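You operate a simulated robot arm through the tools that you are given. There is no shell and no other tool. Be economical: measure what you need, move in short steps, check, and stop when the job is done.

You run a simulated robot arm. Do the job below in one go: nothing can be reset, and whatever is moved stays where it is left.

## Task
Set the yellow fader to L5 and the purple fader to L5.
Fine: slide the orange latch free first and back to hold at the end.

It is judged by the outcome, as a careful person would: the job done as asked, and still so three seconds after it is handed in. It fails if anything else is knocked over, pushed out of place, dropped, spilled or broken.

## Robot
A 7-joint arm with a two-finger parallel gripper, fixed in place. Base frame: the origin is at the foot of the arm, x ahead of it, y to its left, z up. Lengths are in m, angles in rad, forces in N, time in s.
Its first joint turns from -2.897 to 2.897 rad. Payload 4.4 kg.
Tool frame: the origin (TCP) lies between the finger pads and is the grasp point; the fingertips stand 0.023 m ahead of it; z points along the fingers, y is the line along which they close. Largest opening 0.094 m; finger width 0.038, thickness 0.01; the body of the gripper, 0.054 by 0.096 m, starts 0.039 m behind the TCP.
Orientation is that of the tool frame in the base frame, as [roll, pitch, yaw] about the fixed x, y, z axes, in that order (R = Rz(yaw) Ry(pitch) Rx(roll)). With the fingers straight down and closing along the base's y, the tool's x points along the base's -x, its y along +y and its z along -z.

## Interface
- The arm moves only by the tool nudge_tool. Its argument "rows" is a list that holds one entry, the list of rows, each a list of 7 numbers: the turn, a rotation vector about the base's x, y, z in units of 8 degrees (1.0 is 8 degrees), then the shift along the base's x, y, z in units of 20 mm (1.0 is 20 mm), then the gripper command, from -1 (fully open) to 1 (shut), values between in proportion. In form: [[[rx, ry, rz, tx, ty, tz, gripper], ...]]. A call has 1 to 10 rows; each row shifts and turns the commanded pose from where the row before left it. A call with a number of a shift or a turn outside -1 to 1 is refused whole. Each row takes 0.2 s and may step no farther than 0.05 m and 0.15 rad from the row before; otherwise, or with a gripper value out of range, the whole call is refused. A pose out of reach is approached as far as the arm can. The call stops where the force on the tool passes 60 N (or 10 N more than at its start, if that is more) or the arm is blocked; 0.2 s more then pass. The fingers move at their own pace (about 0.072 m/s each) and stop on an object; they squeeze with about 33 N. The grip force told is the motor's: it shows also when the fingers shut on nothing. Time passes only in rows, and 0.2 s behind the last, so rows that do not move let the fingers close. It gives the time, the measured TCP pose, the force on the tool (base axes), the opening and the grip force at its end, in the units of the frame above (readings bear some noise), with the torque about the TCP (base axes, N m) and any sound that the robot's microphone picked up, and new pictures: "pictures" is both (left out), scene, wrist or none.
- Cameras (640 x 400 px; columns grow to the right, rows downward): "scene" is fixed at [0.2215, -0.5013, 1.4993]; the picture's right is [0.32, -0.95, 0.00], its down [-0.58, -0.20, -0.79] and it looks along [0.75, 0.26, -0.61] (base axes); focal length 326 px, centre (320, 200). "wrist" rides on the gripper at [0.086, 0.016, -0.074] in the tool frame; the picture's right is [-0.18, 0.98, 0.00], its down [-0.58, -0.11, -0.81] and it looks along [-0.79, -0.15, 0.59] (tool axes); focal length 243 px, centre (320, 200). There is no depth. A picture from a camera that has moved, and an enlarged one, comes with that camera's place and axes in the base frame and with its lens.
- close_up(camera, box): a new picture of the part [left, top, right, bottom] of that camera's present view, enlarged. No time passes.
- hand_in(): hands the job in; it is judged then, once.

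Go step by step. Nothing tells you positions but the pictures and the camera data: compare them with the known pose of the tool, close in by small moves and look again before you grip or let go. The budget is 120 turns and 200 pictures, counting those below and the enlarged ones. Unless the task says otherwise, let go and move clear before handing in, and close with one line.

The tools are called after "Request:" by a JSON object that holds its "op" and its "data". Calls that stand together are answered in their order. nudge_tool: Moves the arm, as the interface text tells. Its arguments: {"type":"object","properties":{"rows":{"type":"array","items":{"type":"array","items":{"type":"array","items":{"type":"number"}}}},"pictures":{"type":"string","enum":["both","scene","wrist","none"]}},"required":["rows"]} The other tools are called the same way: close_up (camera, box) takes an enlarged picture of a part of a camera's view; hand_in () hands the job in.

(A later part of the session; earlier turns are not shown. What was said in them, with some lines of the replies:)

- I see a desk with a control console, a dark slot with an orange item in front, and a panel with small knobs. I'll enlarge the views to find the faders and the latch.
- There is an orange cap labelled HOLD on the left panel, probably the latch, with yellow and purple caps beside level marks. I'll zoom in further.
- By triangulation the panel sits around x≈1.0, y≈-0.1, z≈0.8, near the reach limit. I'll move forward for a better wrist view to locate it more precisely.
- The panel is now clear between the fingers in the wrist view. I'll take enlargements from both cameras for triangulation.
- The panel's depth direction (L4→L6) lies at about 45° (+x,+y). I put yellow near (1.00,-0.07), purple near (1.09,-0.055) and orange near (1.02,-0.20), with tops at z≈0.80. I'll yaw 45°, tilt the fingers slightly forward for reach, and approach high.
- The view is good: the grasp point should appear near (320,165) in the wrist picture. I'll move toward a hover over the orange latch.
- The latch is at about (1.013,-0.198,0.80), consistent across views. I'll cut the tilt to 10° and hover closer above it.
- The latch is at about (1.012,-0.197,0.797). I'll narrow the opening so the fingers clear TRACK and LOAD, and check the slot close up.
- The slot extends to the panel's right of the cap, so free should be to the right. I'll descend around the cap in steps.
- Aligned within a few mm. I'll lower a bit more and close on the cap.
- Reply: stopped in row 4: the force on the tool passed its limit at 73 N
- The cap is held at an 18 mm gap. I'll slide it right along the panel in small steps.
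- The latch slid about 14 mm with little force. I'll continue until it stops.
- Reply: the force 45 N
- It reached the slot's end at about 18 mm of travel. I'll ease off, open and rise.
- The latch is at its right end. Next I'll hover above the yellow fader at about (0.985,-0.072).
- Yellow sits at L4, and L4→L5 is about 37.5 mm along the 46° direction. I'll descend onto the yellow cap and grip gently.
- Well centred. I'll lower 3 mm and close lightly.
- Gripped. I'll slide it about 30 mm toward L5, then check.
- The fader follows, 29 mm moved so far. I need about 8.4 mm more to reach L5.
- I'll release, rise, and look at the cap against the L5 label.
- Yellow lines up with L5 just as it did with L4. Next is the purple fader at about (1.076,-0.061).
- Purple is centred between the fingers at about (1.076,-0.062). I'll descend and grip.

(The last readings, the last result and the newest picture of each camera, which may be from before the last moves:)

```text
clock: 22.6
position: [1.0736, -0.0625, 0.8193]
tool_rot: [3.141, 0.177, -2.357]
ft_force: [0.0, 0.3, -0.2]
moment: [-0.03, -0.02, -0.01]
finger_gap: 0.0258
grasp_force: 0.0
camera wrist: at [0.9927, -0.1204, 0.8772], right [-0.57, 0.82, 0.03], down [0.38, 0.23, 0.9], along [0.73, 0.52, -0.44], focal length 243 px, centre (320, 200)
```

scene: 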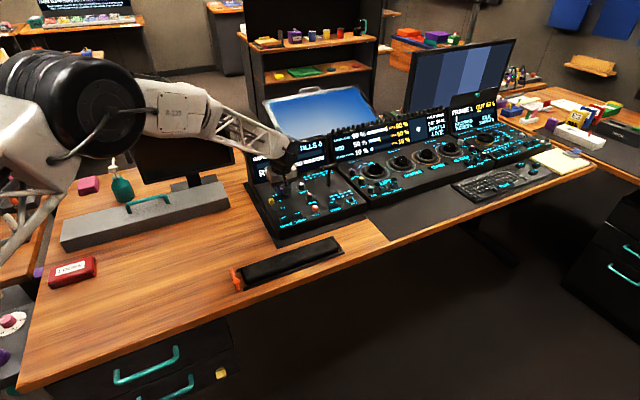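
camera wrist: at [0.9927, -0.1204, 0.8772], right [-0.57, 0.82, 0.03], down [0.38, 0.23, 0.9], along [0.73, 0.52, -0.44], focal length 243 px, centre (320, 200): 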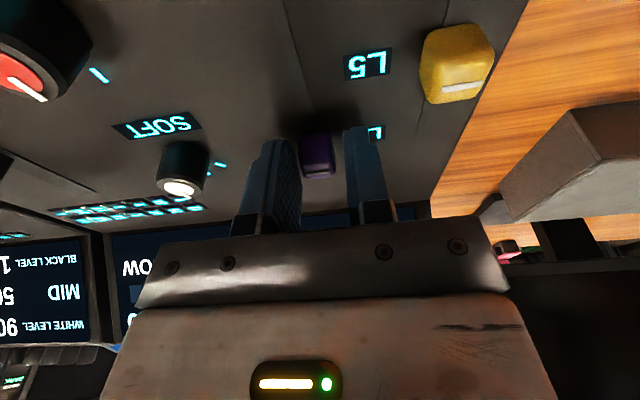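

Centred. I'll lower slightly, grip, and pull toward L5 by about 30 mm first.

Request:
{"op": "nudge_tool", "data": {"rows": [[[0, 0, 0, 0.05, 0.05, -0.12, 0.45], [0, 0, 0, 0, 0, 0, 0.6], [0, 0, 0, 0, 0, 0, 0.7], [0, 0, 0, 0, 0, 0, 0.75], [0, 0, 0, -0.21, -0.213, -0.015, 0.75], [0, 0, 0, -0.21, -0.213, -0.015, 0.75], [0, 0, 0, -0.21, -0.213, -0.015, 0.75], [0, 0, 0, -0.21, -0.213, -0.015, 0.75], [0, 0, 0, -0.21, -0.213, -0.015, 0.75]]]}}

Request:
{"op": "close_up", "data": {"camera": "scene", "box": [250, 150, 340, 230]}}

```text
clock: 24.6
position: [1.054, -0.0843, 0.8152]
tool_rot: [-3.138, 0.174, -2.356]
ft_force: [12.4, -12.5, 6.1]
moment: [-0.15, -0.19, -0.03]
finger_gap: 0.0192
grasp_force: 8.4
camera wrist: at [0.9726, -0.1415, 0.8735], right [-0.57, 0.82, 0.03], down [0.38, 0.23, 0.9], along [0.73, 0.52, -0.44], focal length 243 px, centre (320, 200)
```

scene: 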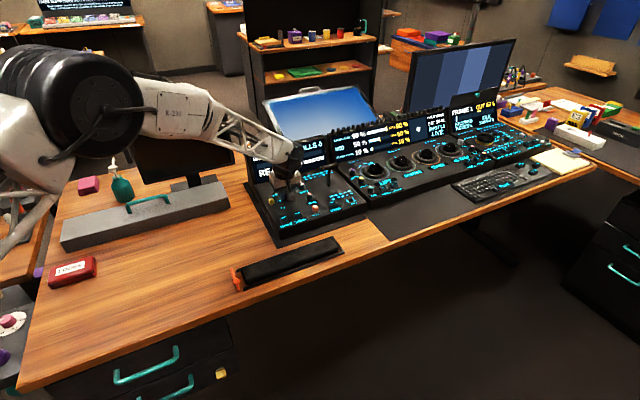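
wrist: 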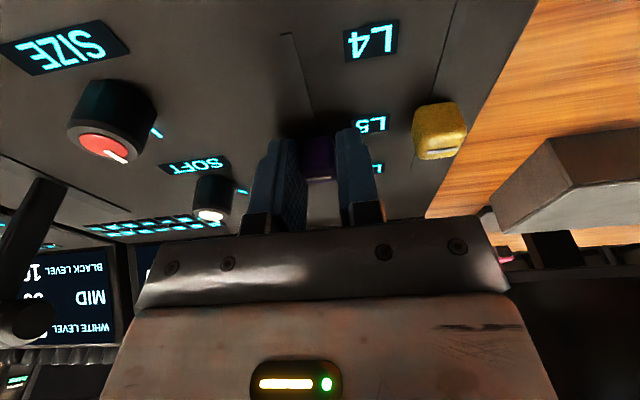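

```text
5.00 times, centred on (295, 190) of scene
camera zoom: at [0.2215, -0.5013, 1.4993], right [0.32, -0.95, 0.0], down [-0.58, -0.2, -0.79], along [0.75, 0.26, -0.61], focal length 1632 px, centre (445, 250)
```

zoom: 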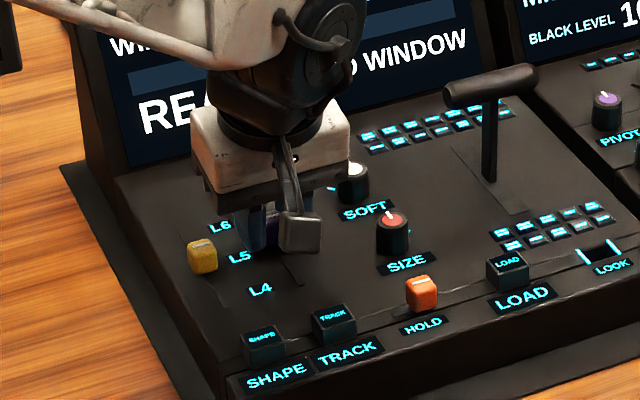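

The purple moved about 30.6 mm. I need about 7.6 mm more.

Request:
{"op": "nudge_tool", "data": {"rows": [[[0, 0, 0, -0.134, -0.136, -0.01, 0.75], [0, 0, 0, -0.134, -0.136, -0.01, 0.75], [0, 0, 0, 0, 0, 0, 0.75]]], "pictures": "none"}}

Request:
{"op": "nudge_tool", "data": {"rows": [[[0, 0, 0, 0, 0, 0, 0.5], [0, 0, 0, 0, 0, 0, 0.2], [0, 0, 0, -0.1, -0.1, 0.8, 0.0], [0, 0, 0, -0.1, -0.1, 0.9, -0.06], [0, 0, 0, -0.5, -0.5, 0.9, -0.06], [0, 0, 0, -0.5, -0.5, 0.5, -0.06]]]}}

Request:
{"op": "close_up", "data": {"camera": "wrist", "box": [260, 20, 460, 180]}}

Request:
{"op": "close_up", "data": {"camera": "scene", "box": [250, 150, 340, 230]}}

```text
clock: 25.4
position: [1.0475, -0.0898, 0.8131]
tool_rot: [3.14, 0.174, -2.356]
ft_force: [11.9, -11.4, 7.5]
moment: [-0.16, -0.21, -0.02]
finger_gap: 0.0191
grasp_force: 7.7
```

```text
clock: 26.8
position: [1.023, -0.1132, 0.8746]
tool_rot: [3.141, 0.173, -2.357]
ft_force: [0.3, -0.8, 0.5]
moment: [0.0, 0.02, 0.05]
finger_gap: 0.0498
grasp_force: 0.0
camera wrist: at [0.9425, -0.1703, 0.934], right [-0.57, 0.82, 0.03], down [0.38, 0.23, 0.9], along [0.73, 0.52, -0.44], focal length 243 px, centre (320, 200)
```

scene: 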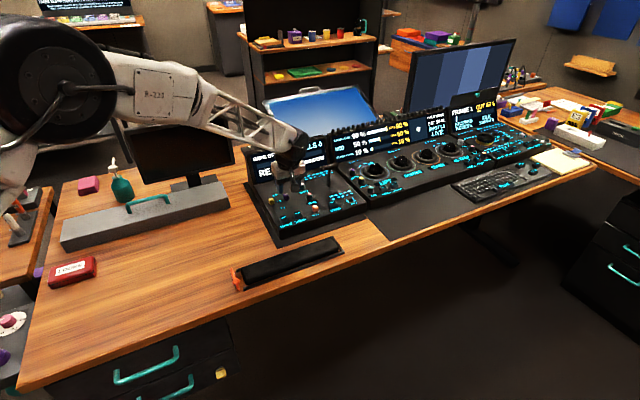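
wrist: 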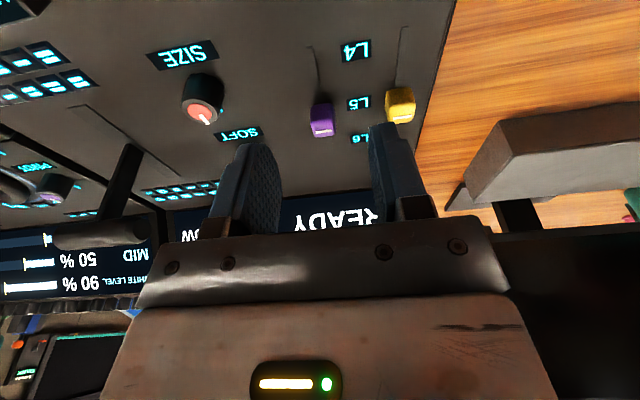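

```text
2.50 times, centred on (360, 100) of wrist
camera zoom: at [0.9425, -0.1703, 0.934], right [-0.57, 0.82, 0.03], down [0.38, 0.23, 0.9], along [0.73, 0.52, -0.44], focal length 606 px, centre (220, 450)
```

zoom: 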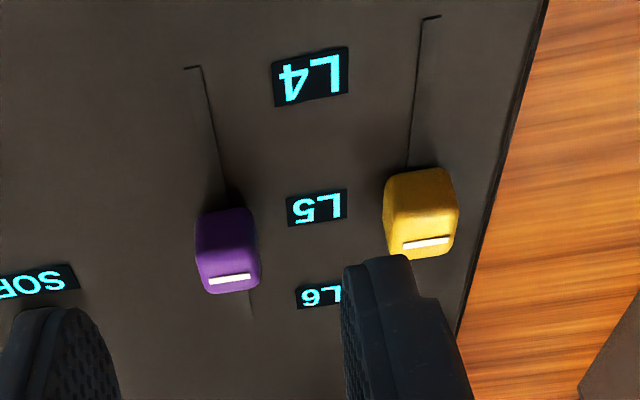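

```text
5.00 times, centred on (295, 190) of scene
camera zoom: at [0.2215, -0.5013, 1.4993], right [0.32, -0.95, 0.0], down [-0.58, -0.2, -0.79], along [0.75, 0.26, -0.61], focal length 1632 px, centre (445, 250)
```

zoom: 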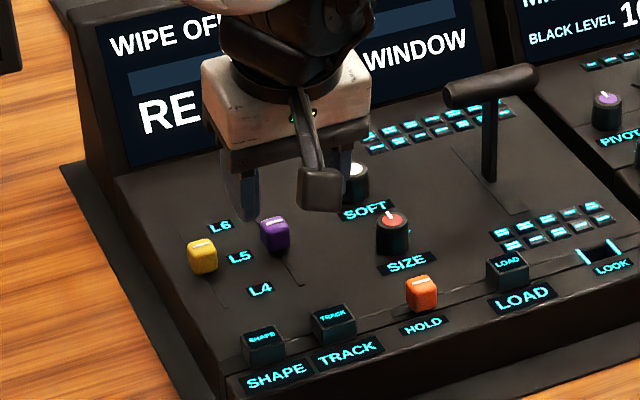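

Both faders line up with L5. Now I'll go back over the orange latch.

Request:
{"op": "nudge_tool", "data": {"rows": [[[0, 0, 0, -0.03, -0.98, 0, 0.1], [0, 0, 0, -0.03, -0.98, 0, 0.1], [0, 0, 0, -0.03, -0.98, 0, 0.1], [0, 0, 0, -0.03, -0.98, 0, 0.1], [0, 0, 0, 0, -0.95, -0.3, 0.1]]], "pictures": "wrist"}}

```text
clock: 27.9
position: [1.0209, -0.2103, 0.8705]
tool_rot: [-3.14, 0.175, -2.355]
ft_force: [0.2, 0.2, -0.1]
moment: [0.04, 0.01, 0.02]
finger_gap: 0.0423
grasp_force: 0.0
camera wrist: at [0.9411, -0.2679, 0.9292], right [-0.57, 0.82, 0.03], down [0.38, 0.23, 0.9], along [0.73, 0.52, -0.44], focal length 243 px, centre (320, 200)
```

wrist: 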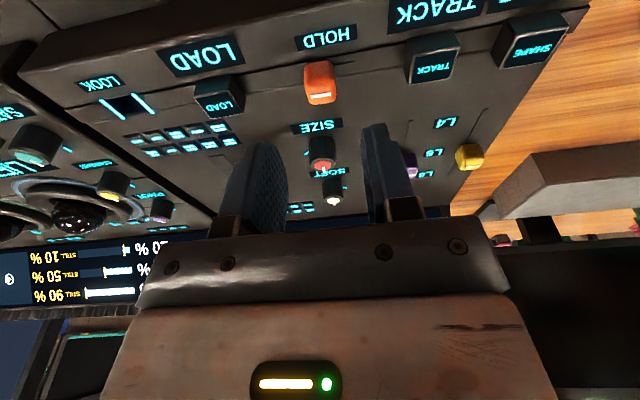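

Aligned over the latch. I'll descend, grip lightly, and check.

Request:
{"op": "nudge_tool", "data": {"rows": [[[0, 0, 0, 0.06, 0.04, -0.9, 0.1], [0, 0, 0, 0.06, 0.04, -0.9, 0.1], [0, 0, 0, 0.06, 0.04, -0.8, 0.1], [0, 0, 0, 0, 0, -0.15, 0.1], [0, 0, 0, 0, 0, 0, 0.4], [0, 0, 0, 0, 0, 0, 0.55], [0, 0, 0, 0, 0, 0, 0.65]]], "pictures": "wrist"}}

```text
clock: 29.6
position: [1.0249, -0.2075, 0.8159]
tool_rot: [3.141, 0.173, -2.356]
ft_force: [-7.0, 7.0, 1.3]
moment: [0.05, 0.15, -0.04]
finger_gap: 0.0211
grasp_force: 5.3
camera wrist: at [0.9443, -0.265, 0.8742], right [-0.57, 0.82, 0.03], down [0.38, 0.23, 0.9], along [0.73, 0.52, -0.44], focal length 243 px, centre (320, 200)
```

wrist: 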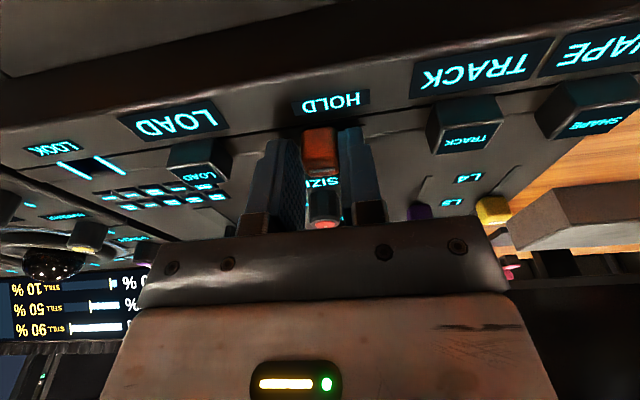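

Held. I'll slide it left, back to HOLD.

Request:
{"op": "nudge_tool", "data": {"rows": [[[0, 0, 0, 0, 0, -0.05, 0.75], [0, 0, 0, -0.13, 0.13, 0, 0.75], [0, 0, 0, -0.13, 0.13, 0, 0.75], [0, 0, 0, -0.13, 0.13, 0, 0.75], [0, 0, 0, -0.13, 0.13, 0, 0.75]]], "pictures": "none"}}

```text
clock: 30.8
position: [1.0144, -0.1981, 0.8146]
tool_rot: [-3.141, 0.176, -2.357]
ft_force: [7.8, 8.6, 6.2]
moment: [0.11, 0.01, -0.03]
finger_gap: 0.0175
grasp_force: 45.1
```

Request:
{"op": "nudge_tool", "data": {"rows": [[[0, 0, 0, -0.08, 0.08, 0, 0.75], [0, 0, 0, -0.08, 0.08, 0, 0.75]]], "pictures": "none"}}

```text
clock: 31.4
position: [1.0134, -0.195, 0.8144]
tool_rot: [-3.14, 0.176, -2.354]
ft_force: [28.4, 2.8, 0.3]
moment: [0.05, -0.37, 0.05]
finger_gap: 0.0173
grasp_force: 44.6
```

The latch is back at its start position (1.0134,-0.195) and against the stop. I'll ease off, release and rise to inspect.

Request:
{"op": "nudge_tool", "data": {"rows": [[[0, 0, 0, 0.06, -0.03, 0, 0.75], [0, 0, 0, 0, 0, 0, 0.5], [0, 0, 0, 0, 0, 0, 0.2], [0, 0, 0, 0, 0, 0, 0.1], [0, 0, 0, -0.1, -0.1, 0.8, 0.1], [0, 0, 0, -0.1, -0.1, 1, 0.1], [0, 0, 0, -0.5, -0.5, 1, 0.0], [0, 0, 0, -0.8, -0.5, 1, -0.06], [0, 0, 0, -1, -0.5, 1, -0.06], [0, 0, 0, -1, -0.3, 1, -0.06]]]}}

Request:
{"op": "close_up", "data": {"camera": "wrist", "box": [200, 0, 520, 200]}}

Request:
{"op": "close_up", "data": {"camera": "scene", "box": [250, 150, 340, 230]}}

```text
clock: 33.5
position: [0.9438, -0.2355, 0.9304]
tool_rot: [3.141, 0.173, -2.357]
ft_force: [0.0, -0.1, -0.6]
moment: [0.0, 0.01, -0.01]
finger_gap: 0.0499
grasp_force: 0.1
camera wrist: at [0.8619, -0.293, 0.9881], right [-0.57, 0.82, 0.03], down [0.38, 0.23, 0.89], along [0.73, 0.52, -0.45], focal length 243 px, centre (320, 200)
```

scene: 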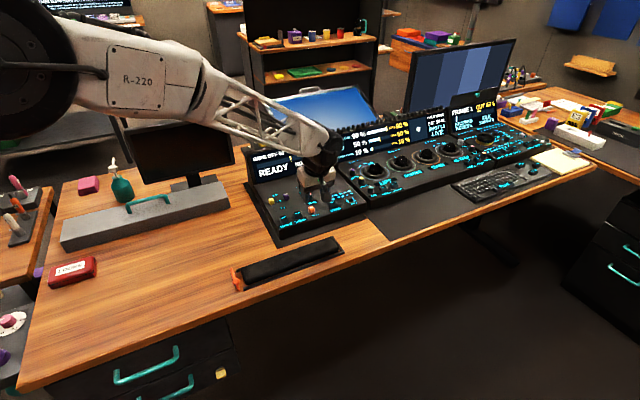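
wrist: 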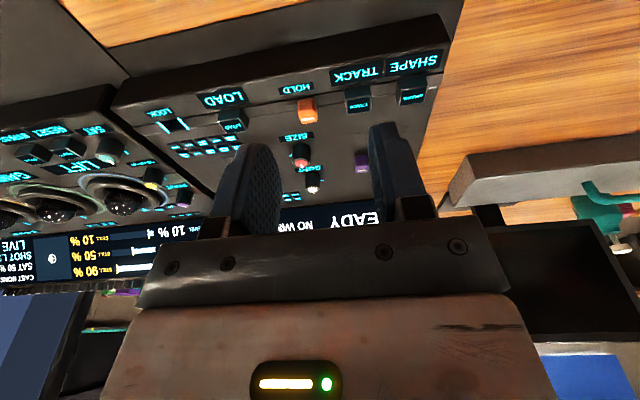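

```text
2.00 times, centred on (360, 100) of wrist
camera zoom: at [0.8619, -0.293, 0.9881], right [-0.57, 0.82, 0.03], down [0.38, 0.23, 0.89], along [0.73, 0.52, -0.45], focal length 485 px, centre (240, 400)
```

zoom: 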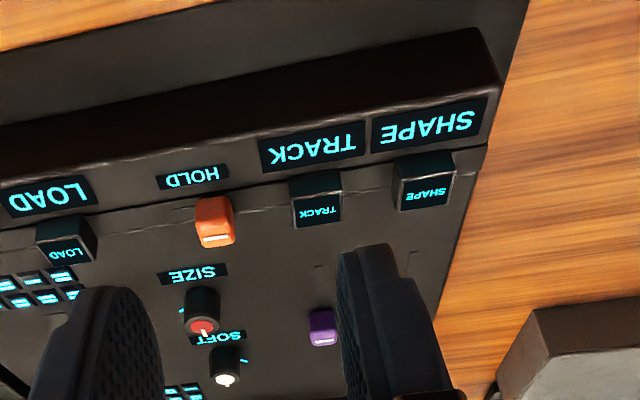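

```text
5.00 times, centred on (295, 190) of scene
camera zoom: at [0.2215, -0.5013, 1.4993], right [0.32, -0.95, 0.0], down [-0.58, -0.2, -0.79], along [0.75, 0.26, -0.61], focal length 1632 px, centre (445, 250)
```

zoom: 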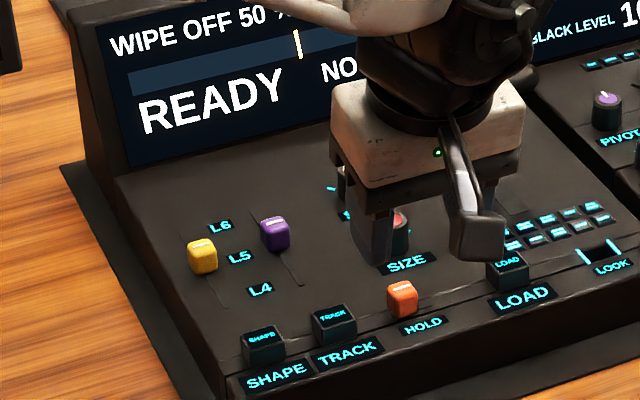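

The latch is exactly where it started, at HOLD. Both faders sit at L5, nothing else moved, and the arm is clear.

Request:
{"op": "hand_in", "data": {}}

```text
The job is handed in.
```

The yellow and purple faders are both at L5, and the orange latch was slid free first and is back at HOLD.
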